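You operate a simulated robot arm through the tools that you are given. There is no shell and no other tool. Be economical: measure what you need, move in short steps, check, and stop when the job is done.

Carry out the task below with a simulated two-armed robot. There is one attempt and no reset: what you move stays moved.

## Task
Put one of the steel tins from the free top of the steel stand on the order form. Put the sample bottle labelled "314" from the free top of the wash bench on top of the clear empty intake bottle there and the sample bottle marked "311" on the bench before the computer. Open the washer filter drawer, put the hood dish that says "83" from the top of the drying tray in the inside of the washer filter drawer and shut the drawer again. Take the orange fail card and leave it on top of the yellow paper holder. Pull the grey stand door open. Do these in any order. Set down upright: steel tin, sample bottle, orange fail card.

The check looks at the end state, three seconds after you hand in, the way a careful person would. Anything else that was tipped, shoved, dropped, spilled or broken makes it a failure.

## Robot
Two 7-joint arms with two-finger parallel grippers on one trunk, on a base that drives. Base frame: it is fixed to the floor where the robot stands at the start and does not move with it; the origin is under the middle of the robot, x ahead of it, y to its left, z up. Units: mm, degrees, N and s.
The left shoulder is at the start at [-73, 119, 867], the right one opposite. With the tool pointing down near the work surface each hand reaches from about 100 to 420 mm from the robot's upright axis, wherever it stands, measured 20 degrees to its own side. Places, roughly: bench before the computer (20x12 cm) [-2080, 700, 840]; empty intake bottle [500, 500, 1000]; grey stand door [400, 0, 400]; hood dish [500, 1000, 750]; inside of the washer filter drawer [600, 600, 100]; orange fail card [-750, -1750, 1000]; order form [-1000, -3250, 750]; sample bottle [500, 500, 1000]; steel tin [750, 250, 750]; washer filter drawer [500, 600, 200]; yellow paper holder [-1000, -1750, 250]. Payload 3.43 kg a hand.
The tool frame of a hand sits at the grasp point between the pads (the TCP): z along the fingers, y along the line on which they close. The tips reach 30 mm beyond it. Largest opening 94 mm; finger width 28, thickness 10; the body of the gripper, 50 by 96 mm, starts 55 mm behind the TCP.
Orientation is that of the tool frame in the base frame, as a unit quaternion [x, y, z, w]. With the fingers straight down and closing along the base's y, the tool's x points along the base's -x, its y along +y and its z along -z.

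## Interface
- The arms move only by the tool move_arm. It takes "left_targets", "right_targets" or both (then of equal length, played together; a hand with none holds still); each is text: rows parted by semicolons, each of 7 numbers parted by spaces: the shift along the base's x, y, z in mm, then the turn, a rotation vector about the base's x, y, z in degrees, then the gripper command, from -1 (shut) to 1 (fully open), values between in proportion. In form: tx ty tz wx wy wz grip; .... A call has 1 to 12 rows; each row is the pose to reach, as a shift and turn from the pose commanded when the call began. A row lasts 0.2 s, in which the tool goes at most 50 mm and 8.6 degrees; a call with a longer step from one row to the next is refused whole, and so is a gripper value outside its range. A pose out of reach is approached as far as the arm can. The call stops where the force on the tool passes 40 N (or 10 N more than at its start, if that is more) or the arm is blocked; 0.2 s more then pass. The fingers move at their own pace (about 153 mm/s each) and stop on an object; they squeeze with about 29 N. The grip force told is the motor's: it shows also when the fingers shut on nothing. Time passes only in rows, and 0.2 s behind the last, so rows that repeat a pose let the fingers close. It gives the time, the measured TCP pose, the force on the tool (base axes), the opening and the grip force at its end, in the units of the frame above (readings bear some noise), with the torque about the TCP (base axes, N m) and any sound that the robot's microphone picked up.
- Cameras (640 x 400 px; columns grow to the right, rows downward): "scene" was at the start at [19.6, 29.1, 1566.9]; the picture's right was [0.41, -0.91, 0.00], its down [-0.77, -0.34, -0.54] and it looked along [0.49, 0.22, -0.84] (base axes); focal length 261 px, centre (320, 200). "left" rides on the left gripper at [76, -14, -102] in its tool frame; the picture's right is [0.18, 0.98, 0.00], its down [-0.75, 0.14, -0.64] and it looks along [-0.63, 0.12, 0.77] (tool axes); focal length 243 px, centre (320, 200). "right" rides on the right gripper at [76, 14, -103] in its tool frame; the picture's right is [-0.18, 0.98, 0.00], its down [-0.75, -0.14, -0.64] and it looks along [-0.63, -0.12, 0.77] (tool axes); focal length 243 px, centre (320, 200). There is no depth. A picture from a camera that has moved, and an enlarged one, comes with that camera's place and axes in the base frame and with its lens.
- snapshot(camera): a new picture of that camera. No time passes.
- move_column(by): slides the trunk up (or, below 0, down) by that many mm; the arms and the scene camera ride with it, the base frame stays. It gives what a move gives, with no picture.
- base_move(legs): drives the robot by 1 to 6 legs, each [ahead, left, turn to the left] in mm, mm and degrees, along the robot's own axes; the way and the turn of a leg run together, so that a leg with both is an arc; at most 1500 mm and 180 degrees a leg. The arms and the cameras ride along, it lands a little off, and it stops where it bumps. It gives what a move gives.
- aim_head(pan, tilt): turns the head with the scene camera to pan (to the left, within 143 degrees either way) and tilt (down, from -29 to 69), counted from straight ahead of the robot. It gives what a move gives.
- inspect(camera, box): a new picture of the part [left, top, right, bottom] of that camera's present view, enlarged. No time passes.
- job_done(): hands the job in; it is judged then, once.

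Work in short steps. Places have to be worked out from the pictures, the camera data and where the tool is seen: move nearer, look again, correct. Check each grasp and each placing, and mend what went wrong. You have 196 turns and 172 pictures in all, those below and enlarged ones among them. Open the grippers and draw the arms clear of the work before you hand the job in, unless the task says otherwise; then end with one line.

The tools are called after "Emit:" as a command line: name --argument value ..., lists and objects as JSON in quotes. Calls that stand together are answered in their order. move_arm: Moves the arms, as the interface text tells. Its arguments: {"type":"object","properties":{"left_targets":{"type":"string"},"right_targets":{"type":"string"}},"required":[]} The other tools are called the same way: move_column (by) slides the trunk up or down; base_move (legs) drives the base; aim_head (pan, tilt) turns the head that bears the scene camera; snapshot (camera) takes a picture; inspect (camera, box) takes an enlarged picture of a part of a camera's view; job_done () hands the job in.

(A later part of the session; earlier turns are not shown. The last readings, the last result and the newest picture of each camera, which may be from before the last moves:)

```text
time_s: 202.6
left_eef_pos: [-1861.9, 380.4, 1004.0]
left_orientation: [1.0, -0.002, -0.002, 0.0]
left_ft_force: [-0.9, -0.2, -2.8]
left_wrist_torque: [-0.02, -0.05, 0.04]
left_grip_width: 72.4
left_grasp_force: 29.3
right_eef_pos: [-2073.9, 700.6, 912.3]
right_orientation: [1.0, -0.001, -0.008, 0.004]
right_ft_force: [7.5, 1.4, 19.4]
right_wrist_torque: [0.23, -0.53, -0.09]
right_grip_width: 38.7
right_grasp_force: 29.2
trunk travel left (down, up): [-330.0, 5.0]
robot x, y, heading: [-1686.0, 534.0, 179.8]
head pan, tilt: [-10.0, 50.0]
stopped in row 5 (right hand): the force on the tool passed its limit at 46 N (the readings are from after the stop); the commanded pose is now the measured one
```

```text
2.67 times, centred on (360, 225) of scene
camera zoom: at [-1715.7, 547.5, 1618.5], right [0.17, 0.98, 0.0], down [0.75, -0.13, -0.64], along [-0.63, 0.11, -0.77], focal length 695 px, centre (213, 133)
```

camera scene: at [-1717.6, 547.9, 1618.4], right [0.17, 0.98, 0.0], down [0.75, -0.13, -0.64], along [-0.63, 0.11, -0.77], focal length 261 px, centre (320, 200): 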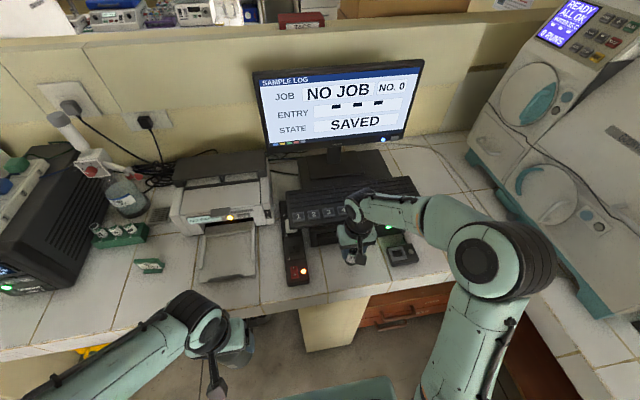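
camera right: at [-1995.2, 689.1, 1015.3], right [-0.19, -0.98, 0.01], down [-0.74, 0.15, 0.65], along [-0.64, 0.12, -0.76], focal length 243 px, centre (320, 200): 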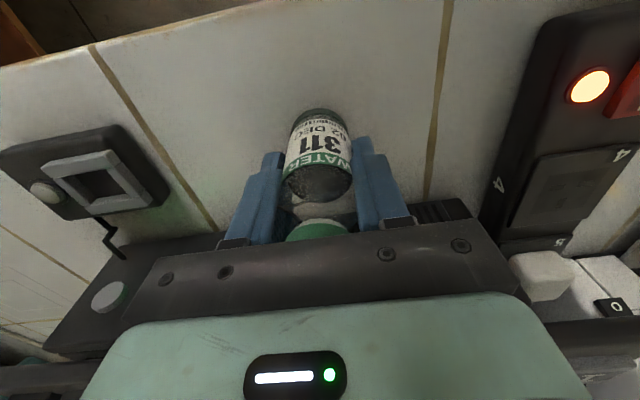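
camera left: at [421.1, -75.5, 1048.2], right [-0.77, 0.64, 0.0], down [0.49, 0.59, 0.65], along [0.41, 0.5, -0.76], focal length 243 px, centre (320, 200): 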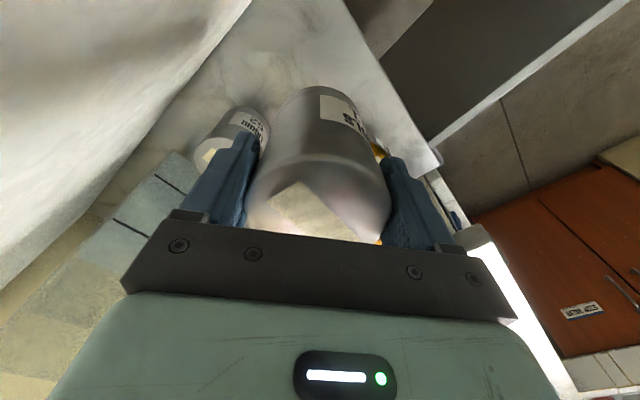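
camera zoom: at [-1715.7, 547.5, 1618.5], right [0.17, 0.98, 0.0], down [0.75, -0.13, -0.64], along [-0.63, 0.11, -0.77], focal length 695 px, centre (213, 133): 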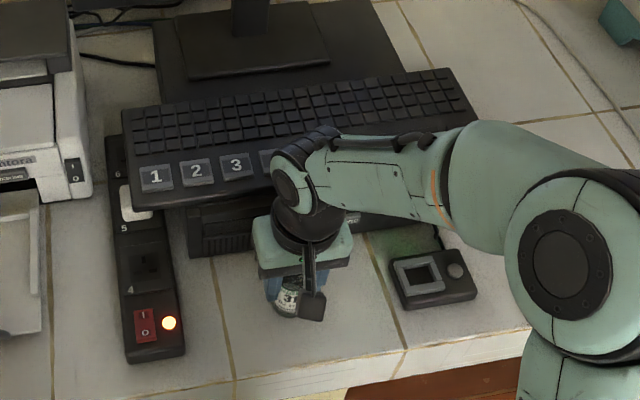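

One step was too long; I repeat the release with shorter steps.

Emit:
move_arm --right_targets "0 0 2 0 0 0 -1;0 0 2 0 0 0 -0.05;0 0 2 0 0 0 0.2;0 0 2 0 0 0 0.3;0 0 40 0 0 0 0.3;0 0 85 0 0 0 0.3;0 0 130 0 0 0 0.3;30 -3 160 0 0 0 0.3;70 -8 170 0 0 0 0.3;110 -12 170 0 0 0 0.3"

Emit:
inspect --camera "scene" --box '[260, 150, 460, 300]'

```text
time_s: 204.8
left_eef_pos: [-1862.3, 380.4, 1005.3]
left_orientation: [1.0, -0.002, -0.003, 0.0]
left_ft_force: [-0.4, 0.4, -2.3]
left_wrist_torque: [-0.03, 0.0, 0.0]
left_grip_width: 72.4
left_grasp_force: 28.9
right_eef_pos: [-1960.9, 689.7, 1080.3]
right_orientation: [1.0, -0.001, -0.007, 0.004]
right_ft_force: [0.1, 0.6, -0.4]
right_wrist_torque: [0.03, 0.03, -0.04]
right_grip_width: 61.1
right_grasp_force: 0.1
trunk travel left (down, up): [-330.0, 5.0]
robot x, y, heading: [-1686.5, 533.5, 179.9]
head pan, tilt: [-10.0, 50.0]
```

```text
2.67 times, centred on (360, 225) of scene
camera zoom: at [-1716.4, 548.1, 1618.4], right [0.17, 0.98, 0.0], down [0.75, -0.13, -0.64], along [-0.63, 0.11, -0.77], focal length 695 px, centre (213, 133)
```

zoom: 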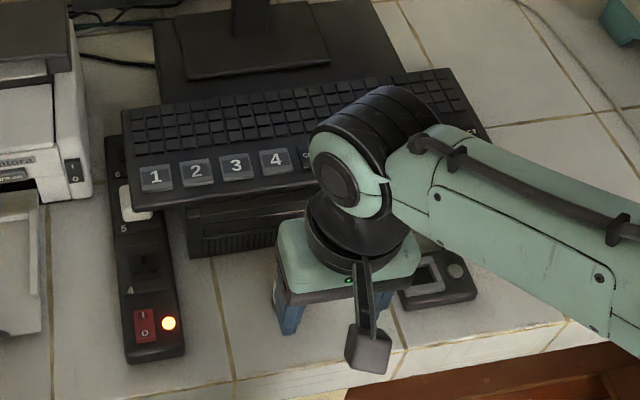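

The hand covers the bottle from above; I check with the right camera.

Emit:
snapshot --camera "right"

```text
53 pictures are left
camera right: at [-1883.4, 677.6, 1183.1], right [-0.19, -0.98, 0.01], down [-0.74, 0.15, 0.65], along [-0.64, 0.12, -0.76], focal length 243 px, centre (320, 200)
```

right: 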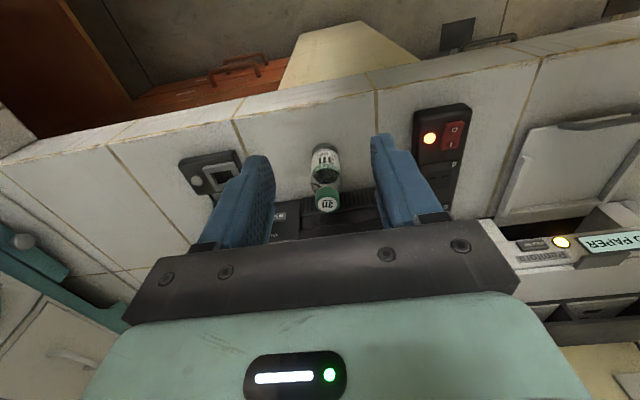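

311 stands upright before the computer. I reverse, turn to face -y and look at the next stations.

Emit:
base_move --legs '[[-450, 0, 0], [0, 0, 90], [600, 0, 0]]'

Emit:
aim_head --pan 15 --tilt 25

Emit:
snapshot --camera "scene"

```text
time_s: 214.3
left_eef_pos: [-1077.2, -240.3, 1004.0]
left_orientation: [0.712, 0.702, -0.002, 0.002]
left_ft_force: [-0.6, -0.3, -2.5]
left_wrist_torque: [0.03, 0.01, -0.01]
left_grip_width: 72.0
left_grasp_force: 28.7
right_eef_pos: [-1388.4, -338.2, 1080.0]
right_orientation: [0.71, 0.704, -0.003, 0.008]
right_ft_force: [1.5, 0.9, -0.3]
right_wrist_torque: [0.03, -0.02, -0.02]
right_grip_width: 61.0
right_grasp_force: 0.2
trunk travel left (down, up): [-330.0, 5.0]
robot x, y, heading: [-1228.9, -64.9, -90.4]
head pan, tilt: [-10.0, 50.0]
```

```text
time_s: 215.2
left_eef_pos: [-1077.6, -240.7, 1003.4]
left_orientation: [0.711, 0.703, -0.002, 0.002]
left_ft_force: [-0.1, -0.7, -2.4]
left_wrist_torque: [0.03, 0.01, -0.05]
left_grip_width: 72.1
left_grasp_force: 29.1
right_eef_pos: [-1387.8, -337.8, 1078.5]
right_orientation: [0.711, 0.704, -0.002, 0.007]
right_ft_force: [-0.1, 0.2, 0.2]
right_wrist_torque: [-0.01, -0.01, 0.01]
right_grip_width: 61.2
right_grasp_force: 0.0
trunk travel left (down, up): [-330.0, 5.0]
robot x, y, heading: [-1225.3, -64.0, -90.3]
head pan, tilt: [15.0, 25.0]
```

```text
52 pictures are left
camera scene: at [-1206.6, -107.0, 1655.8], right [-0.97, -0.25, 0.0], down [-0.11, 0.41, -0.91], along [0.23, -0.88, -0.42], focal length 261 px, centre (320, 200)
```

scene: 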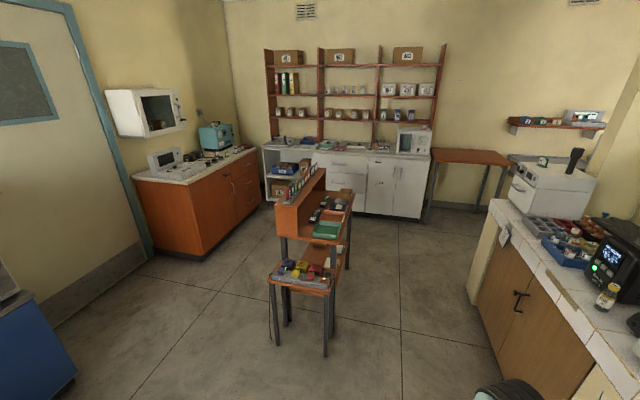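

The orange reporting desk is ahead and the cabinet with the order form beyond. I enlarge both.

Emit:
inspect --camera "scene" --box '[250, 150, 380, 310]'

Emit:
inspect --camera "scene" --box '[250, 100, 450, 220]'

```text
2.50 times, centred on (315, 230) of scene
camera zoom: at [-1206.6, -107.0, 1655.8], right [-0.97, -0.25, 0.0], down [-0.11, 0.41, -0.91], along [0.23, -0.88, -0.42], focal length 652 px, centre (332, 125)
```

zoom: 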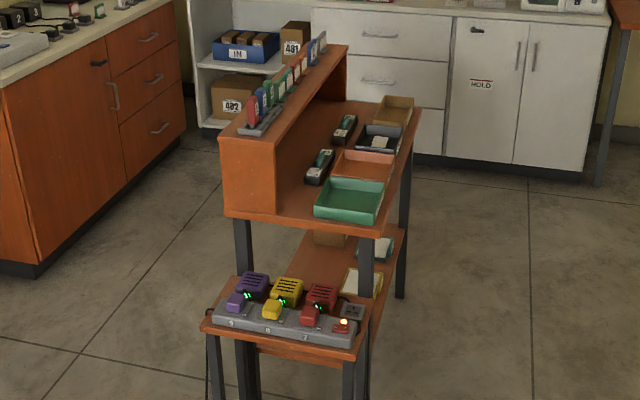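

```text
3.20 times, centred on (350, 160) of scene
camera zoom: at [-1206.6, -107.0, 1655.8], right [-0.97, -0.25, 0.0], down [-0.11, 0.41, -0.91], along [0.23, -0.88, -0.42], focal length 834 px, centre (224, 328)
```

zoom: 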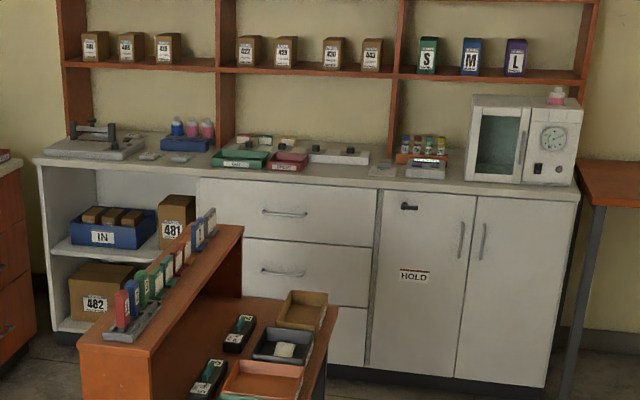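

The cards stand in a rack atop the desk's riser, the holder is on its low shelf, reachable from the -x side. I take the tin to the order form first: drive down the corridor between desk and counter.

Emit:
base_move --legs '[[0, -225, 0], [1250, 0, 0], [1000, 0, 0]]'

Emit:
aim_head --pan 20 --tilt 40

Emit:
snapshot --camera "scene"

```text
time_s: 228.5
left_eef_pos: [-1341.7, -2495.6, 1004.4]
left_orientation: [0.717, 0.697, -0.002, 0.002]
left_ft_force: [0.5, 0.4, -3.5]
left_wrist_torque: [0.03, -0.01, 0.0]
left_grip_width: 71.8
left_grasp_force: 28.5
right_eef_pos: [-1653.7, -2589.1, 1079.2]
right_orientation: [0.715, 0.699, -0.003, 0.008]
right_ft_force: [-0.2, -0.1, -0.6]
right_wrist_torque: [0.04, 0.02, -0.03]
right_grip_width: 61.1
right_grasp_force: 0.0
trunk travel left (down, up): [-330.0, 5.0]
robot x, y, heading: [-1488.9, -2314.1, -91.4]
head pan, tilt: [15.0, 25.0]
```

```text
time_s: 229.3
left_eef_pos: [-1341.8, -2495.3, 1004.6]
left_orientation: [0.717, 0.697, -0.002, 0.002]
left_ft_force: [0.4, 0.4, -2.1]
left_wrist_torque: [0.01, -0.04, -0.01]
left_grip_width: 72.0
left_grasp_force: 28.8
right_eef_pos: [-1652.9, -2588.6, 1080.5]
right_orientation: [0.717, 0.697, -0.002, 0.007]
right_ft_force: [-0.2, -1.0, -0.5]
right_wrist_torque: [-0.01, 0.02, 0.02]
right_grip_width: 61.1
right_grasp_force: 0.1
trunk travel left (down, up): [-330.0, 5.0]
robot x, y, heading: [-1489.9, -2315.0, -91.4]
head pan, tilt: [20.0, 40.0]
```

```text
49 pictures are left
camera scene: at [-1462.0, -2350.7, 1632.6], right [-0.95, -0.32, 0.0], down [-0.2, 0.61, -0.77], along [0.24, -0.73, -0.64], focal length 261 px, centre (320, 200)
```

scene: 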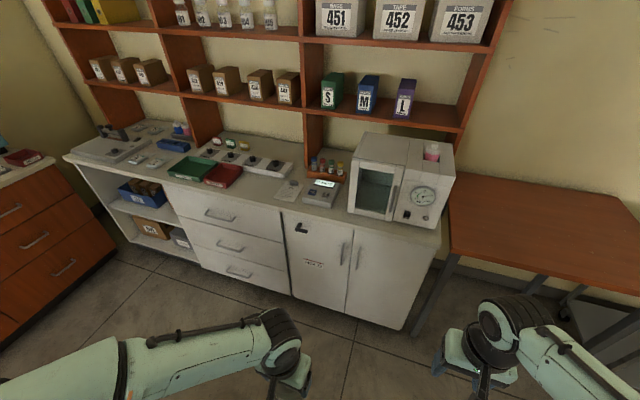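

Emit:
inspect --camera "scene" --box '[140, 110, 380, 230]'

```text
2.67 times, centred on (260, 170) of scene
camera zoom: at [-1462.0, -2350.7, 1632.6], right [-0.95, -0.32, 0.0], down [-0.2, 0.61, -0.77], along [0.24, -0.73, -0.64], focal length 695 px, centre (480, 280)
```

zoom: 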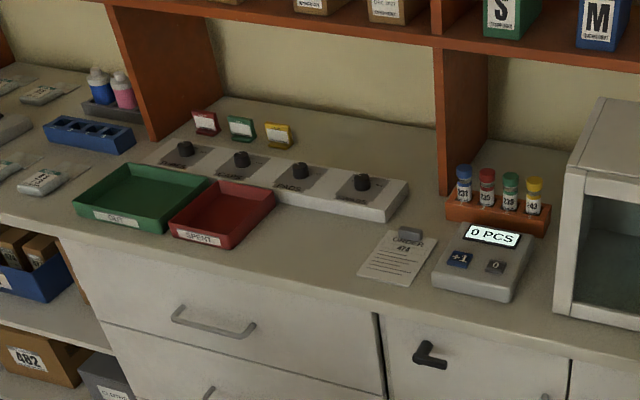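

The order form lies at about (-997,-3253), a counter to its right and a clip at its back. I drive past the desk end, then sideways and up to the cabinet.

Emit:
base_move --legs '[[290, 0, 1.4], [0, 355, 0], [250, 0, 0]]'

Emit:
aim_head --pan 10 --tilt 60

Emit:
snapshot --camera "scene"

Emit:
snapshot --camera "left"

```text
time_s: 236.0
left_eef_pos: [-980.1, -3021.9, 1004.7]
left_orientation: [0.707, 0.707, -0.001, 0.001]
left_ft_force: [0.0, 0.0, -3.5]
left_wrist_torque: [0.03, 0.0, 0.03]
left_grip_width: 71.6
left_grasp_force: 29.2
right_eef_pos: [-1288.3, -3123.4, 1081.0]
right_orientation: [0.706, 0.708, -0.002, 0.007]
right_ft_force: [0.0, 0.0, -0.2]
right_wrist_torque: [0.03, 0.0, 0.02]
right_grip_width: 61.2
right_grasp_force: 0.1
trunk travel left (down, up): [-330.0, 5.0]
robot x, y, heading: [-1138.6, -2847.0, -89.7]
head pan, tilt: [20.0, 40.0]
```

```text
time_s: 236.8
left_eef_pos: [-980.4, -3021.6, 1005.1]
left_orientation: [0.706, 0.708, -0.001, 0.001]
left_ft_force: [-0.7, -0.2, -3.2]
left_wrist_torque: [-0.01, 0.02, -0.03]
left_grip_width: 71.6
left_grasp_force: 29.1
right_eef_pos: [-1289.1, -3124.8, 1080.7]
right_orientation: [0.705, 0.709, -0.003, 0.007]
right_ft_force: [-0.1, 0.2, 0.4]
right_wrist_torque: [-0.01, 0.01, -0.02]
right_grip_width: 61.1
right_grasp_force: 0.0
trunk travel left (down, up): [-330.0, 5.0]
robot x, y, heading: [-1131.9, -2848.6, -89.8]
head pan, tilt: [10.0, 60.0]
```

```text
47 pictures are left
camera scene: at [-1122.5, -2866.8, 1605.9], right [-0.98, -0.18, 0.0], down [-0.16, 0.85, -0.5], along [0.09, -0.49, -0.87], focal length 261 px, centre (320, 200)
```

scene: 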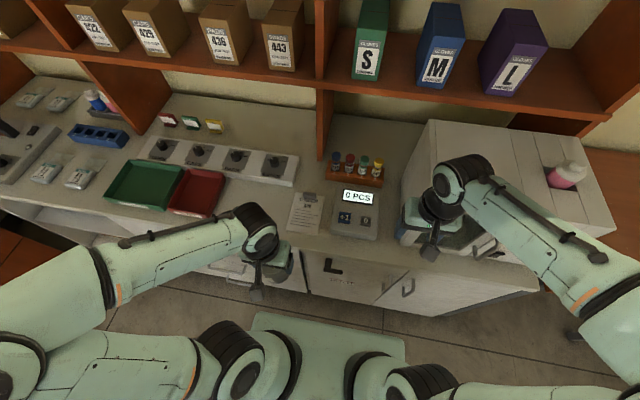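

```text
46 pictures are left
camera left: at [-994.9, -2945.5, 1107.1], right [0.98, 0.19, 0.0], down [0.14, -0.75, 0.65], along [0.12, -0.63, -0.76], focal length 243 px, centre (320, 200)
```

left: 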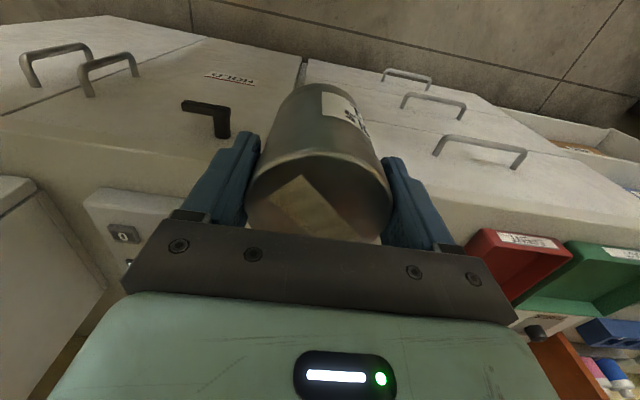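

I draw the right hand back from the small oven and enlarge the form to get its centre.

Emit:
move_arm --right_targets "0 40 10 0 0 0 0.3;0 80 20 0 0 0 0.3;0 120 30 0 0 0 0.3"

Emit:
inspect --camera "scene" --box '[260, 160, 400, 250]'

```text
time_s: 237.6
left_eef_pos: [-980.1, -3020.9, 1004.2]
left_orientation: [0.707, 0.708, -0.002, 0.002]
left_ft_force: [0.0, 0.2, -3.3]
left_wrist_torque: [0.01, 0.0, 0.04]
left_grip_width: 71.7
left_grasp_force: 29.1
right_eef_pos: [-1288.3, -3003.3, 1110.6]
right_orientation: [0.706, 0.708, -0.003, 0.007]
right_ft_force: [0.3, -0.3, -1.1]
right_wrist_torque: [0.0, 0.01, -0.03]
right_grip_width: 61.1
right_grasp_force: 0.1
trunk travel left (down, up): [-330.0, 5.0]
robot x, y, heading: [-1132.8, -2845.6, -89.8]
head pan, tilt: [10.0, 60.0]
```

```text
4.44 times, centred on (330, 205) of scene
camera zoom: at [-1122.6, -2865.4, 1605.8], right [-0.98, -0.18, 0.0], down [-0.16, 0.85, -0.5], along [0.09, -0.49, -0.87], focal length 1158 px, centre (276, 178)
```

zoom: 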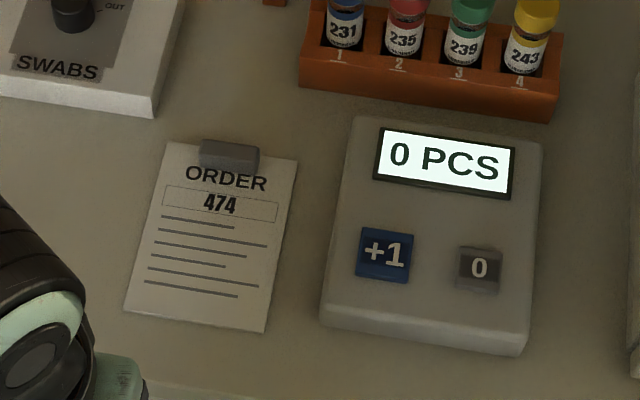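

The free form area centre is about (-1007,-3223). I bring the tin above it.

Emit:
move_arm --left_targets "-6 -42 -5 0 0 0 -1;-12 -84 -10 0 0 0 -1;-18 -126 -15 0 0 0 -1;-24 -168 -25 0 0 0 -1;-27 -202 -40 0 0 0 -1;-27 -202 -50 0 0 0 -1"

Emit:
inspect --camera "scene" --box '[230, 130, 410, 260]'

Emit:
snapshot --camera "left"

```text
time_s: 239.0
left_eef_pos: [-1006.6, -3223.0, 954.0]
left_orientation: [0.707, 0.707, -0.001, 0.002]
left_ft_force: [1.1, 0.5, -2.6]
left_wrist_torque: [-0.02, 0.02, -0.01]
left_grip_width: 71.8
left_grasp_force: 28.9
right_eef_pos: [-1288.9, -3004.4, 1110.0]
right_orientation: [0.706, 0.708, -0.003, 0.008]
right_ft_force: [1.3, -0.3, -0.5]
right_wrist_torque: [-0.01, -0.03, 0.03]
right_grip_width: 61.2
right_grasp_force: 0.0
trunk travel left (down, up): [-330.0, 5.0]
robot x, y, heading: [-1131.9, -2844.2, -89.6]
head pan, tilt: [10.0, 60.0]
```

```text
3.08 times, centred on (320, 195) of scene
camera zoom: at [-1122.5, -2866.5, 1605.8], right [-0.98, -0.18, 0.0], down [-0.16, 0.85, -0.5], along [0.09, -0.49, -0.87], focal length 802 px, centre (320, 215)
```

zoom: 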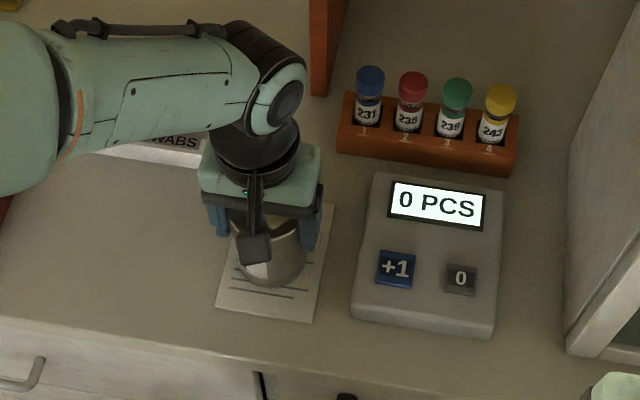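

```text
43 pictures are left
camera left: at [-1021.7, -3146.3, 1056.1], right [0.98, 0.19, 0.0], down [0.14, -0.75, 0.65], along [0.12, -0.63, -0.76], focal length 243 px, centre (320, 200)
```

left: 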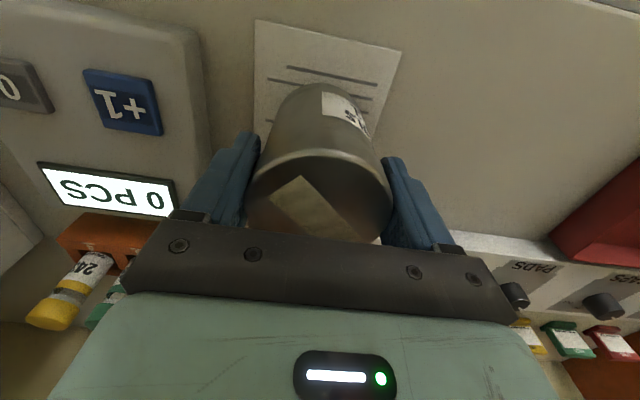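

The tin is over the form. I lower in small steps until contact.

Emit:
move_arm --left_targets "0 3 -15 0 0 0 -1;0 4 -25 0 0 0 -1;0 4 -32 0 0 0 -1;0 4 -37 0 0 0 -1;0 4 -42 0 0 0 -1;0 4 -46 0 0 0 -1"

```text
time_s: 240.4
left_eef_pos: [-1007.9, -3219.5, 913.3]
left_orientation: [0.707, 0.707, -0.004, 0.003]
left_ft_force: [1.0, 3.6, 18.0]
left_wrist_torque: [0.6, -0.11, 0.0]
left_grip_width: 70.0
left_grasp_force: 29.3
right_eef_pos: [-1287.4, -3003.2, 1110.4]
right_orientation: [0.705, 0.709, -0.004, 0.007]
right_ft_force: [-0.3, -0.2, -0.3]
right_wrist_torque: [-0.03, 0.01, -0.01]
right_grip_width: 61.1
right_grasp_force: 0.1
trunk travel left (down, up): [-330.0, 5.0]
robot x, y, heading: [-1134.0, -2844.8, -89.4]
head pan, tilt: [10.0, 60.0]
stopped in row 6 (left hand): the force on the tool passed its limit at 43 N (the readings are from after the stop); the commanded pose is now the measured one
```

Contact at z 913. I ease up slightly, open, and rise clear.

Emit:
move_arm --left_targets "0 0 1 0 0 0 -1;0 0 1 0 0 0 0.6;0 0 1 0 0 0 0.8;0 0 1 0 0 0 0.8;0 0 35 0 0 0 0.85;0 0 75 0 0 0 0.85;0 0 115 0 0 0 0.85;0 40 130 0 0 0 0.85;0 85 140 0 0 0 0.85;0 130 140 0 0 0 0.85"

Emit:
inspect --camera "scene" --box '[230, 130, 410, 260]'

Emit:
snapshot --camera "left"

```text
time_s: 242.6
left_eef_pos: [-1006.2, -3088.4, 1053.1]
left_orientation: [0.706, 0.708, -0.002, 0.001]
left_ft_force: [-0.6, 0.7, 0.0]
left_wrist_torque: [-0.01, 0.0, 0.01]
left_grip_width: 86.8
left_grasp_force: 0.0
right_eef_pos: [-1287.9, -3003.8, 1110.8]
right_orientation: [0.706, 0.708, -0.003, 0.007]
right_ft_force: [-0.9, -0.1, -0.2]
right_wrist_torque: [-0.03, 0.03, 0.0]
right_grip_width: 61.2
right_grasp_force: 0.0
trunk travel left (down, up): [-330.0, 5.0]
robot x, y, heading: [-1134.9, -2847.7, -89.7]
head pan, tilt: [10.0, 60.0]
```

```text
3.08 times, centred on (320, 195) of scene
camera zoom: at [-1122.4, -2865.4, 1605.8], right [-0.98, -0.18, 0.0], down [-0.16, 0.85, -0.5], along [0.09, -0.49, -0.87], focal length 802 px, centre (320, 215)
```

zoom: 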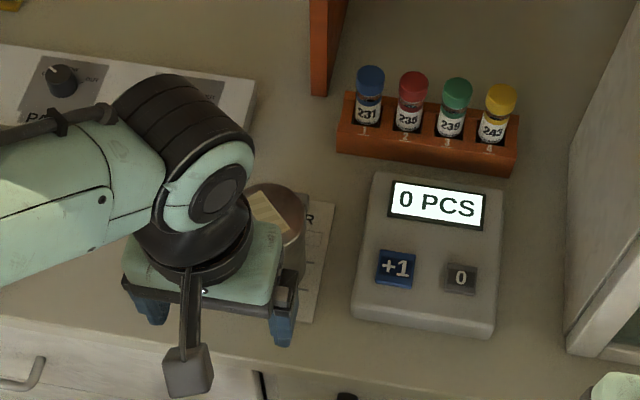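

```text
41 pictures are left
camera left: at [-1020.4, -3011.3, 1154.8], right [0.98, 0.19, 0.0], down [0.14, -0.75, 0.65], along [0.12, -0.64, -0.76], focal length 243 px, centre (320, 200)
```

left: 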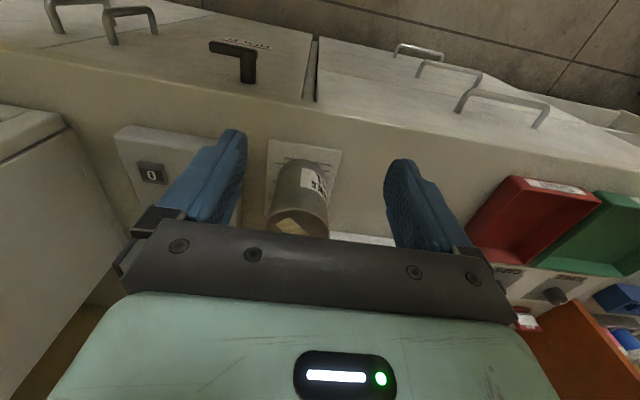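

The tin stands upright on the form. Next I drive to the -x side of the desk, facing +x, for the card.

Emit:
base_move --legs '[[-230, 0, 0], [0, -200, 0], [0, 0, 90], [-150, 0, 0], [0, 860, 0]]'

Emit:
aim_head --pan 0 --tilt 40

Emit:
snapshot --camera "scene"

```text
time_s: 258.5
left_eef_pos: [-1250.0, -1635.1, 1053.5]
left_orientation: [-0.004, 1.0, -0.001, 0.003]
left_ft_force: [0.8, -0.4, 0.1]
left_wrist_torque: [-0.01, 0.01, 0.04]
left_grip_width: 87.2
left_grasp_force: 0.0
right_eef_pos: [-1334.2, -1918.1, 1109.8]
right_orientation: [-0.006, 1.0, 0.004, 0.007]
right_ft_force: [-0.5, -0.2, -0.2]
right_wrist_torque: [0.01, 0.02, -0.01]
right_grip_width: 61.2
right_grasp_force: 0.0
trunk travel left (down, up): [-330.0, 5.0]
robot x, y, heading: [-1493.2, -1766.4, 0.9]
head pan, tilt: [10.0, 60.0]
```

```text
time_s: 259.4
left_eef_pos: [-1250.2, -1635.5, 1052.0]
left_orientation: [-0.004, 1.0, 0.001, 0.003]
left_ft_force: [-0.3, -0.8, 0.2]
left_wrist_torque: [-0.05, -0.02, 0.02]
left_grip_width: 87.1
left_grasp_force: 0.0
right_eef_pos: [-1334.1, -1917.9, 1109.7]
right_orientation: [-0.005, 1.0, 0.003, 0.007]
right_ft_force: [0.4, -0.1, -0.8]
right_wrist_torque: [-0.03, 0.02, -0.01]
right_grip_width: 60.9
right_grasp_force: 0.0
trunk travel left (down, up): [-330.0, 5.0]
robot x, y, heading: [-1491.5, -1763.9, 0.6]
head pan, tilt: [0.0, 40.0]
```

```text
40 pictures are left
camera scene: at [-1452.3, -1764.6, 1632.5], right [0.01, -1.0, 0.0], down [-0.64, -0.01, -0.77], along [0.77, 0.01, -0.64], focal length 261 px, centre (320, 200)
```

scene: 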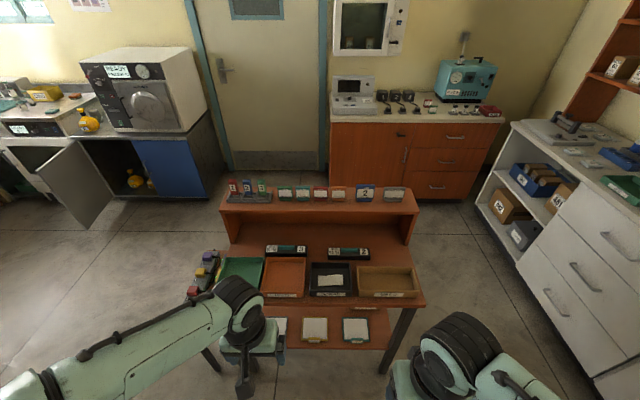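

Emit:
inspect --camera "scene" --box '[210, 170, 430, 290]'

Emit:
inspect --camera "scene" --box '[250, 280, 430, 370]'

```text
2.91 times, centred on (320, 230) of scene
camera zoom: at [-1452.3, -1764.6, 1632.5], right [0.01, -1.0, 0.0], down [-0.64, -0.01, -0.77], along [0.77, 0.01, -0.64], focal length 758 px, centre (320, 113)
```

zoom: 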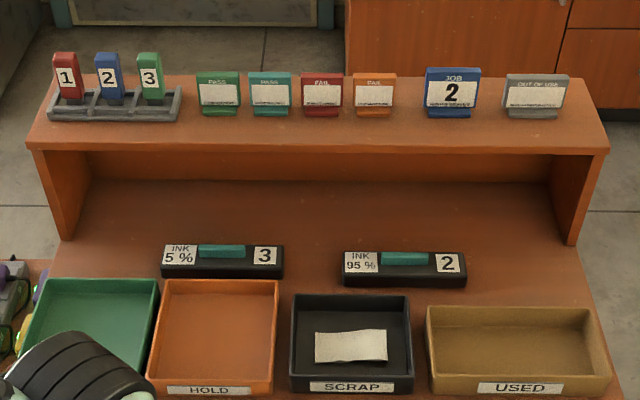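

```text
3.56 times, centred on (340, 325) of scene
camera zoom: at [-1452.3, -1764.6, 1632.5], right [0.01, -1.0, 0.0], down [-0.64, -0.01, -0.77], along [0.77, 0.01, -0.64], focal length 927 px, centre (249, -244)
```

zoom: 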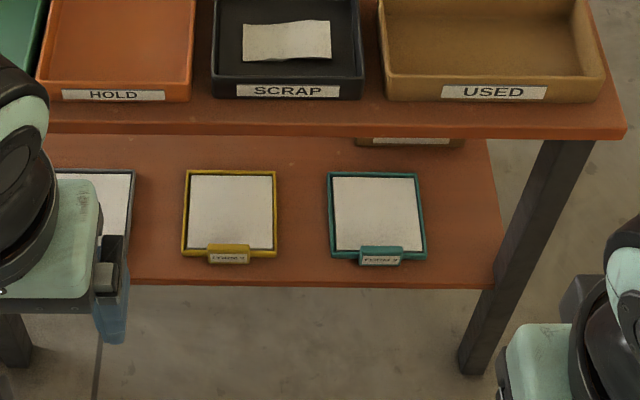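

The orange FAIL card is beside the red one on the riser; the yellow holder is on the low shelf. I retract the left hand, drive 250 mm closer and look with the right hand's camera.

Emit:
move_arm --left_targets "-40 10 20 0 0 0 0.5;-80 20 40 0 0 0 0.5;-110 30 60 0 0 0 0.5"

Emit:
base_move --legs '[[0, 65, -0.7], [250, 0, 0]]'

Emit:
aim_head --pan -10 --tilt 50

Emit:
inspect --camera "scene" --box '[180, 70, 440, 230]'

Emit:
snapshot --camera "right"

```text
time_s: 260.1
left_eef_pos: [-1361.2, -1604.4, 1112.2]
left_orientation: [-0.003, 1.0, 0.0, 0.003]
left_ft_force: [-0.1, -0.8, 0.0]
left_wrist_torque: [0.01, -0.02, -0.01]
left_grip_width: 70.5
left_grasp_force: 0.0
right_eef_pos: [-1333.9, -1918.6, 1109.9]
right_orientation: [-0.005, 1.0, 0.004, 0.007]
right_ft_force: [-0.8, -0.6, 0.6]
right_wrist_torque: [-0.02, -0.01, 0.0]
right_grip_width: 61.1
right_grasp_force: 0.1
trunk travel left (down, up): [-330.0, 5.0]
robot x, y, heading: [-1491.5, -1767.9, 0.9]
head pan, tilt: [0.0, 40.0]
```

```text
time_s: 262.8
left_eef_pos: [-1111.2, -1540.6, 1112.0]
left_orientation: [0.001, 1.0, 0.0, 0.003]
left_ft_force: [1.0, -0.4, 0.4]
left_wrist_torque: [-0.02, -0.05, -0.01]
left_grip_width: 70.4
left_grasp_force: 0.1
right_eef_pos: [-1087.6, -1854.2, 1108.8]
right_orientation: [0.0, 1.0, 0.004, 0.007]
right_ft_force: [0.1, 0.8, 0.0]
right_wrist_torque: [-0.01, 0.01, 0.0]
right_grip_width: 61.0
right_grasp_force: 0.0
trunk travel left (down, up): [-330.0, 5.0]
robot x, y, heading: [-1239.4, -1700.4, 0.2]
head pan, tilt: [0.0, 40.0]
```

```text
time_s: 263.5
left_eef_pos: [-1109.6, -1542.0, 1111.3]
left_orientation: [0.002, 1.0, 0.0, 0.003]
left_ft_force: [0.3, 0.4, -0.3]
left_wrist_torque: [-0.01, 0.0, -0.01]
left_grip_width: 70.3
left_grasp_force: 0.2
right_eef_pos: [-1086.1, -1854.6, 1110.3]
right_orientation: [0.0, 1.0, 0.003, 0.008]
right_ft_force: [0.1, 0.2, -0.5]
right_wrist_torque: [-0.01, 0.01, -0.01]
right_grip_width: 61.0
right_grasp_force: 0.2
trunk travel left (down, up): [-330.0, 5.0]
robot x, y, heading: [-1243.4, -1702.3, -0.1]
head pan, tilt: [-10.0, 50.0]
```

```text
2.46 times, centred on (310, 150) of scene
camera zoom: at [-1212.7, -1712.7, 1618.5], right [-0.17, -0.98, 0.0], down [-0.75, 0.13, -0.64], along [0.63, -0.11, -0.77], focal length 642 px, centre (345, 323)
```

zoom: 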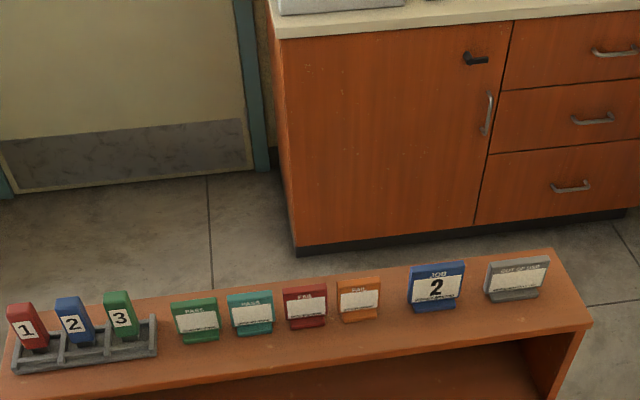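

```text
36 pictures are left
camera right: at [-1163.4, -1839.6, 1213.2], right [0.18, 0.98, 0.01], down [0.74, -0.15, 0.65], along [0.64, -0.11, -0.76], focal length 243 px, centre (320, 200)
```

right: 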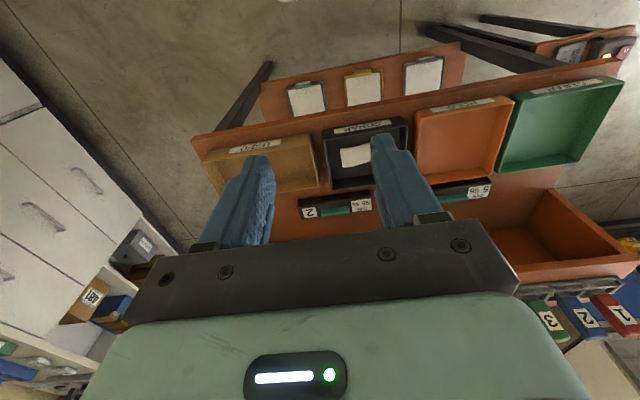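

The orange card is at (-722,-1818), centre z 1057, riser top ≈1030. Neighbouring cards are too close for a sideways grip, so I turn the right hand 90° to pinch its faces, and drive 105 mm ahead.

Emit:
base_move --legs '[[105, 0, 0]]'

Emit:
move_arm --right_targets "15 3 10 0 0 8.2 -0.1;30 6 20 0 0 16.4 -0.1;45 9 30 0 0 24.6 -0.1;60 12 40 0 0 32.7 -0.1;75 15 40 0 0 40.9 -0.1;90 18 40 0 0 49.1 -0.1;105 20 40 0 0 57.3 -0.1;120 24 40 0 0 65.5 -0.1;135 28 40 0 0 73.6 -0.1;150 32 40 0 0 81.8 -0.1;165 36 40 0 0 90 -0.1"

Emit:
snapshot --camera "right"

```text
time_s: 264.7
left_eef_pos: [-1006.4, -1541.2, 1112.2]
left_orientation: [0.002, 1.0, 0.0, 0.004]
left_ft_force: [-0.3, -0.8, -0.1]
left_wrist_torque: [-0.03, -0.01, -0.01]
left_grip_width: 70.5
left_grasp_force: 0.0
right_eef_pos: [-985.0, -1854.8, 1110.6]
right_orientation: [0.001, 1.0, 0.003, 0.006]
right_ft_force: [-0.1, -0.1, -1.3]
right_wrist_torque: [0.02, 0.0, 0.01]
right_grip_width: 61.2
right_grasp_force: 0.2
trunk travel left (down, up): [-330.0, 5.0]
robot x, y, heading: [-1139.3, -1697.3, 0.2]
head pan, tilt: [-10.0, 50.0]
```

```text
time_s: 267.1
left_eef_pos: [-1005.6, -1541.3, 1112.2]
left_orientation: [0.003, 1.0, 0.0, 0.003]
left_ft_force: [0.5, -0.2, -0.6]
left_wrist_torque: [0.02, 0.01, 0.03]
left_grip_width: 70.3
left_grasp_force: 0.0
right_eef_pos: [-818.1, -1818.2, 1150.8]
right_orientation: [0.708, -0.707, -0.007, -0.003]
right_ft_force: [0.3, 0.3, 0.1]
right_wrist_torque: [-0.03, -0.02, 0.02]
right_grip_width: 42.3
right_grasp_force: 0.0
trunk travel left (down, up): [-330.0, 5.0]
robot x, y, heading: [-1136.6, -1702.4, -0.0]
head pan, tilt: [-10.0, 50.0]
```

```text
35 pictures are left
camera right: at [-830.7, -1894.0, 1254.2], right [-0.98, 0.18, 0.01], down [0.14, 0.74, 0.65], along [0.11, 0.64, -0.76], focal length 243 px, centre (320, 200)
```

right: 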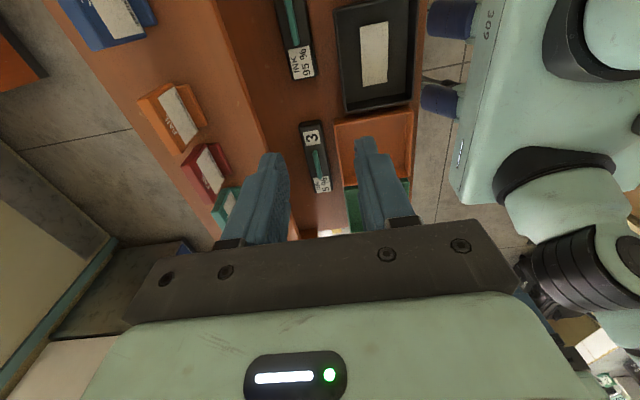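

I enlarge this view to fix the card's position and thickness.

Emit:
inspect --camera "right" --box '[110, 60, 290, 240]'

```text
2.22 times, centred on (200, 150) of right
camera zoom: at [-830.7, -1894.0, 1254.2], right [-0.98, 0.18, 0.01], down [0.14, 0.74, 0.65], along [0.11, 0.64, -0.76], focal length 539 px, centre (587, 311)
```

zoom: 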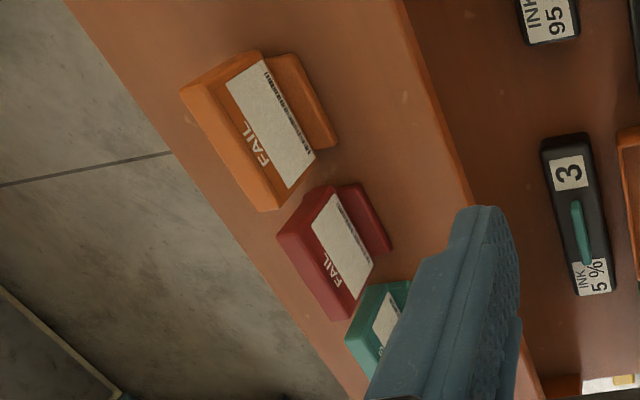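

Views disagree by some 15 mm (about (-703,-1832)). I move the hand nearer over the card and measure again.

Emit:
move_arm --right_targets "25 -6 0 0 0 0 -0.1;50 -12 0 0 0 0 -0.1;75 -15 0 0 0 0 -0.1;100 -15 0 0 0 0 -0.1;100 -15 0 0 0 0 -0.1"

Emit:
snapshot --camera "right"

```text
time_s: 268.3
left_eef_pos: [-1005.8, -1541.5, 1110.2]
left_orientation: [0.003, 1.0, 0.0, 0.005]
left_ft_force: [0.8, 0.1, -0.2]
left_wrist_torque: [0.0, -0.03, 0.0]
left_grip_width: 70.4
left_grasp_force: 0.1
right_eef_pos: [-719.4, -1833.3, 1148.3]
right_orientation: [-0.706, 0.708, 0.007, 0.002]
right_ft_force: [0.1, 0.1, 0.2]
right_wrist_torque: [0.0, 0.0, 0.01]
right_grip_width: 42.2
right_grasp_force: 0.1
trunk travel left (down, up): [-330.0, 5.0]
robot x, y, heading: [-1141.3, -1700.4, 0.1]
head pan, tilt: [-10.0, 50.0]
```

```text
33 pictures are left
camera right: at [-731.4, -1909.5, 1251.9], right [-0.98, 0.19, 0.01], down [0.15, 0.74, 0.65], along [0.11, 0.64, -0.76], focal length 243 px, centre (320, 200)
```

right: 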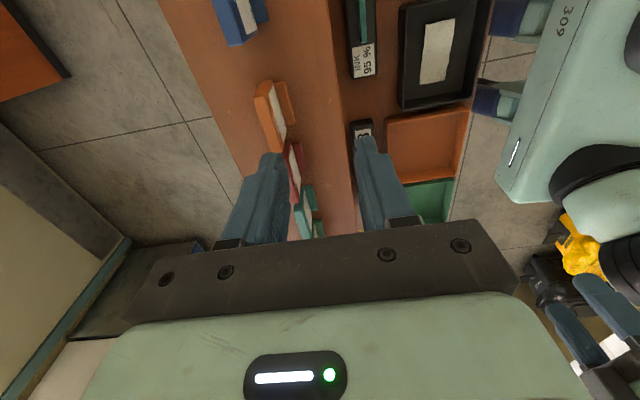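

Now the card top comes out at (-674,-1832,1044), so the riser top is near 994. I test whether the vertical hand reaches above it.

Emit:
move_arm --right_targets "15 0 0 0 0 0 -0.1;30 0 -10 0 0 0 -0.1;45 1 -30 0 0 0 -0.1;45 1 -30 0 0 0 -0.1"

Emit:
snapshot --camera "right"

```text
time_s: 269.3
left_eef_pos: [-1007.0, -1542.0, 1111.5]
left_orientation: [0.003, 1.0, -0.001, 0.005]
left_ft_force: [-0.2, -0.2, 0.9]
left_wrist_torque: [-0.01, 0.02, -0.01]
left_grip_width: 70.3
left_grasp_force: 0.1
right_eef_pos: [-673.1, -1831.5, 1120.0]
right_orientation: [0.707, -0.707, -0.006, -0.003]
right_ft_force: [0.3, 0.4, -0.1]
right_wrist_torque: [0.03, 0.0, 0.02]
right_grip_width: 42.4
right_grasp_force: 0.1
trunk travel left (down, up): [-330.0, 5.0]
robot x, y, heading: [-1143.0, -1699.9, -0.2]
head pan, tilt: [-10.0, 50.0]
```

```text
32 pictures are left
camera right: at [-685.9, -1908.1, 1222.2], right [-0.98, 0.19, 0.01], down [0.15, 0.74, 0.65], along [0.11, 0.64, -0.76], focal length 243 px, centre (320, 200)
```

right: 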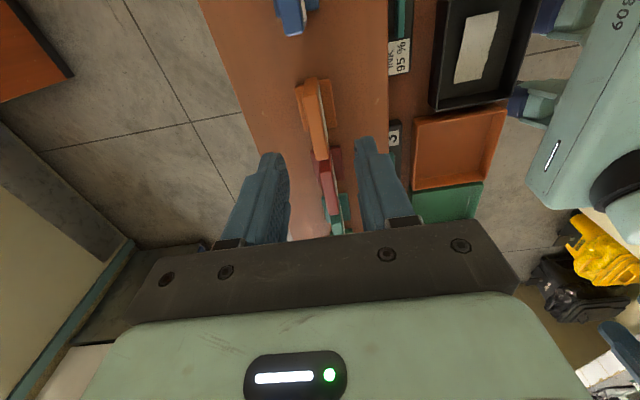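

It reaches. The card lies at (-668,-1836) between the fingers. I lower to TCP z 1046 and pinch it.

Emit:
move_arm --right_targets "4 -4 -30 0 0 0 -0.1;4 -4 -55 0 0 0 -0.1;4 -4 -72 0 0 0 -0.1;4 -4 -72 0 0 0 -0.5;4 -4 -72 0 0 0 -0.8;4 -4 -72 0 0 0 -1;4 -4 -72 0 0 0 -1"

Emit:
snapshot --camera "right"

```text
time_s: 270.9
left_eef_pos: [-1006.9, -1541.7, 1113.0]
left_orientation: [0.003, 1.0, -0.001, 0.004]
left_ft_force: [0.4, -0.2, -0.4]
left_wrist_torque: [0.02, 0.03, -0.01]
left_grip_width: 70.4
left_grasp_force: 0.1
right_eef_pos: [-668.9, -1835.6, 1047.6]
right_orientation: [-0.706, 0.708, 0.007, 0.002]
right_ft_force: [0.0, 0.1, 0.4]
right_wrist_torque: [0.0, 0.0, -0.02]
right_grip_width: 10.6
right_grasp_force: 28.9
trunk travel left (down, up): [-330.0, 5.0]
robot x, y, heading: [-1141.5, -1702.5, -0.0]
head pan, tilt: [-10.0, 50.0]
```

```text
31 pictures are left
camera right: at [-682.3, -1912.0, 1151.0], right [-0.98, 0.19, 0.01], down [0.15, 0.74, 0.65], along [0.11, 0.64, -0.76], focal length 243 px, centre (320, 200)
```

right: 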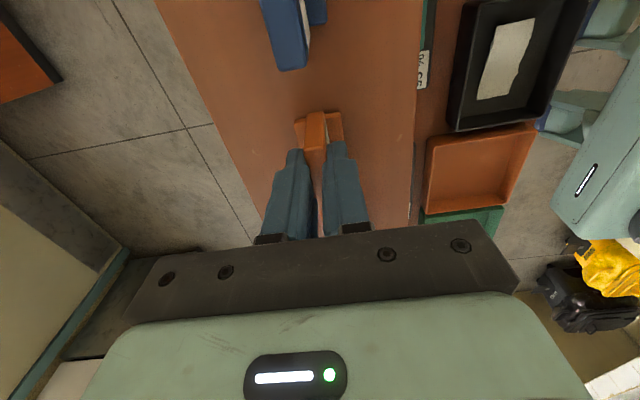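

The card is pinched (10.6 mm). It must later go under the table top, which needs a tilted sideways grip, so I set it down 44 mm nearer on the riser's free front strip and regrip it there.

Emit:
move_arm --right_targets "0 0 8 0 0 0 -1;0 0 16 0 0 0 -1;-22 -6 16 0 0 0 -1;-43 -11 16 0 0 0 -1;-43 -11 16 0 0 0 -1;-43 -11 8 0 0 0 -1;-43 -11 2 0 0 0 -1;-43 -11 -1 0 0 0 -1"

Emit:
inspect --camera "scene" --box '[250, 110, 450, 240]'

```text
time_s: 272.7
left_eef_pos: [-1007.5, -1541.5, 1112.4]
left_orientation: [0.003, 1.0, 0.0, 0.003]
left_ft_force: [0.4, 0.1, 0.4]
left_wrist_torque: [0.0, 0.01, -0.01]
left_grip_width: 70.5
left_grasp_force: 0.0
right_eef_pos: [-711.8, -1848.3, 1047.0]
right_orientation: [-0.706, 0.708, 0.008, 0.002]
right_ft_force: [0.2, -0.3, -0.3]
right_wrist_torque: [-0.02, 0.02, -0.05]
right_grip_width: 10.7
right_grasp_force: 28.4
trunk travel left (down, up): [-330.0, 5.0]
robot x, y, heading: [-1137.7, -1698.1, -0.1]
head pan, tilt: [-10.0, 50.0]
```

```text
3.08 times, centred on (350, 175) of scene
camera zoom: at [-1109.2, -1712.8, 1618.4], right [-0.17, -0.98, 0.0], down [-0.75, 0.13, -0.64], along [0.63, -0.11, -0.77], focal length 802 px, centre (228, 277)
```

zoom: 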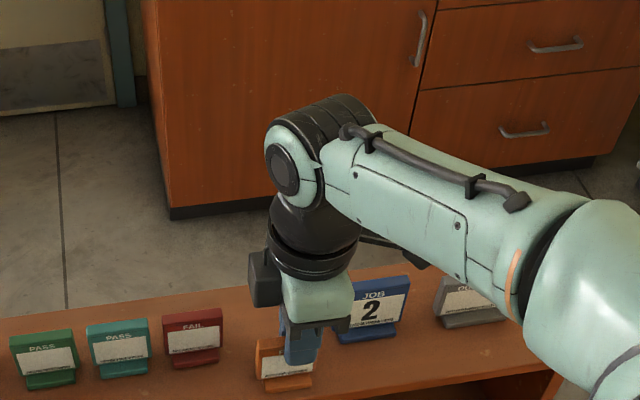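

I check the card's foot against the riser's front edge before releasing.

Emit:
inspect --camera "scene" --box '[280, 190, 400, 280]'

```text
4.44 times, centred on (340, 235) of scene
camera zoom: at [-1109.2, -1712.8, 1618.4], right [-0.17, -0.98, 0.0], down [-0.75, 0.13, -0.64], along [0.63, -0.11, -0.77], focal length 1158 px, centre (231, 44)
```

zoom: 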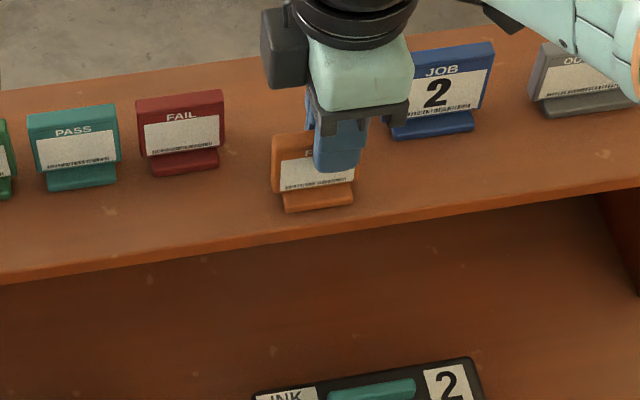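

The foot is fully on the riser with margin. I settle it, release and rise.

Emit:
move_arm --right_targets "0 0 -2 0 0 0 -1;0 0 -2 0 0 0 -0.7;0 0 -2 0 0 0 -0.4;0 0 -2 0 0 0 -0.4;0 0 30 0 0 0 -0.4;0 0 65 0 0 0 -0.4;-20 0 95 0 0 0 0;-50 0 115 0 0 0 0.4"

Emit:
move_arm --right_targets "-12 0 5 0 0 -8.2 0.5;-24 0 10 0 0 -16.4 0.5;-36 0 10 0 0 -24.6 0.5;-48 0 10 0 0 -32.7 0.5;-60 0 10 0 0 -40.9 0.5;-72 0 10 0 0 -49.1 0.5;-84 0 10 0 0 -57.3 0.5;-90 0 10 0 0 -65.5 0.5;-95 0 10 0 0 -73.6 0.5;-100 0 10 0 0 -81.8 0.5;-100 0 10 0 0 -90 0.5"

Emit:
move_arm --right_targets "0 0 0 0 -8 0 0.6;0 0 0 0 -16 0 0.6;0 0 0 0 -24 0 0.6;0 0 -10 0 -32 0 0.6;0 0 -20 0 -40 0 0.6;0 0 -30 0 -45 0 0.6;0 0 -30 0 -45 0 0.6"

Emit:
snapshot --camera "right"

```text
time_s: 274.5
left_eef_pos: [-1006.5, -1541.2, 1112.4]
left_orientation: [0.002, 1.0, 0.0, 0.004]
left_ft_force: [0.1, 1.1, 0.1]
left_wrist_torque: [-0.02, -0.04, 0.0]
left_grip_width: 70.6
left_grasp_force: 0.0
right_eef_pos: [-762.5, -1847.6, 1161.1]
right_orientation: [-0.706, 0.708, 0.007, 0.002]
right_ft_force: [-0.4, 0.3, 0.9]
right_wrist_torque: [0.0, 0.02, 0.0]
right_grip_width: 65.5
right_grasp_force: 0.1
trunk travel left (down, up): [-330.0, 5.0]
robot x, y, heading: [-1137.8, -1699.5, 0.1]
head pan, tilt: [-10.0, 50.0]
```

```text
time_s: 276.9
left_eef_pos: [-1006.1, -1541.4, 1112.2]
left_orientation: [0.003, 1.0, 0.0, 0.003]
left_ft_force: [0.3, -0.9, -0.1]
left_wrist_torque: [0.01, 0.01, 0.0]
left_grip_width: 70.6
left_grasp_force: 0.1
right_eef_pos: [-862.4, -1847.3, 1172.2]
right_orientation: [0.003, 1.0, 0.004, 0.008]
right_ft_force: [-0.1, 0.1, -0.5]
right_wrist_torque: [0.0, -0.01, 0.0]
right_grip_width: 70.5
right_grasp_force: 0.1
trunk travel left (down, up): [-330.0, 5.0]
robot x, y, heading: [-1139.9, -1702.1, 0.1]
head pan, tilt: [-10.0, 50.0]
```

```text
time_s: 278.5
left_eef_pos: [-1007.3, -1541.0, 1111.8]
left_orientation: [0.003, 1.0, 0.0, 0.003]
left_ft_force: [0.4, -0.2, 0.0]
left_wrist_torque: [0.02, 0.01, 0.02]
left_grip_width: 70.5
left_grasp_force: 0.1
right_eef_pos: [-863.8, -1847.4, 1144.1]
right_orientation: [-0.001, 0.921, 0.003, 0.39]
right_ft_force: [0.1, -0.4, -0.7]
right_wrist_torque: [-0.02, 0.0, 0.02]
right_grip_width: 75.2
right_grasp_force: 0.2
trunk travel left (down, up): [-330.0, 5.0]
robot x, y, heading: [-1143.9, -1698.7, 0.0]
head pan, tilt: [-10.0, 50.0]
```

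```text
28 pictures are left
camera right: at [-988.2, -1832.4, 1161.1], right [0.12, 0.98, 0.14], down [0.06, -0.15, 0.99], along [0.99, -0.11, -0.08], focal length 243 px, centre (320, 200)
```

right: 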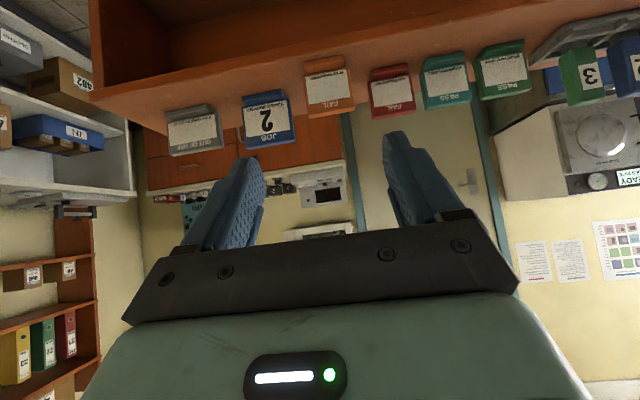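

The card stands. I verify its place from the scene camera, now unobstructed.

Emit:
inspect --camera "scene" --box '[260, 150, 440, 270]'

```text
3.33 times, centred on (350, 210) of scene
camera zoom: at [-1109.1, -1713.0, 1618.4], right [-0.17, -0.98, 0.0], down [-0.75, 0.13, -0.64], along [0.63, -0.11, -0.77], focal length 869 px, centre (220, 167)
```

zoom: 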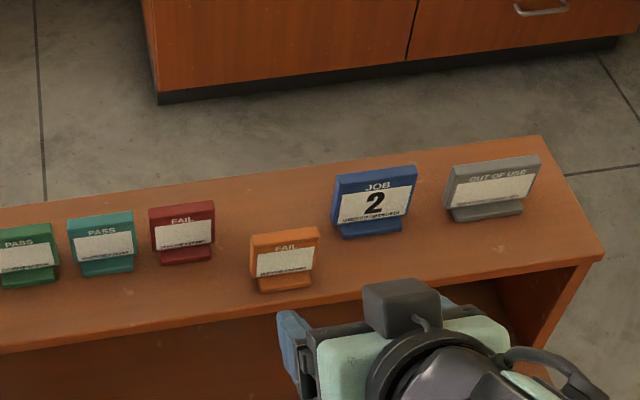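

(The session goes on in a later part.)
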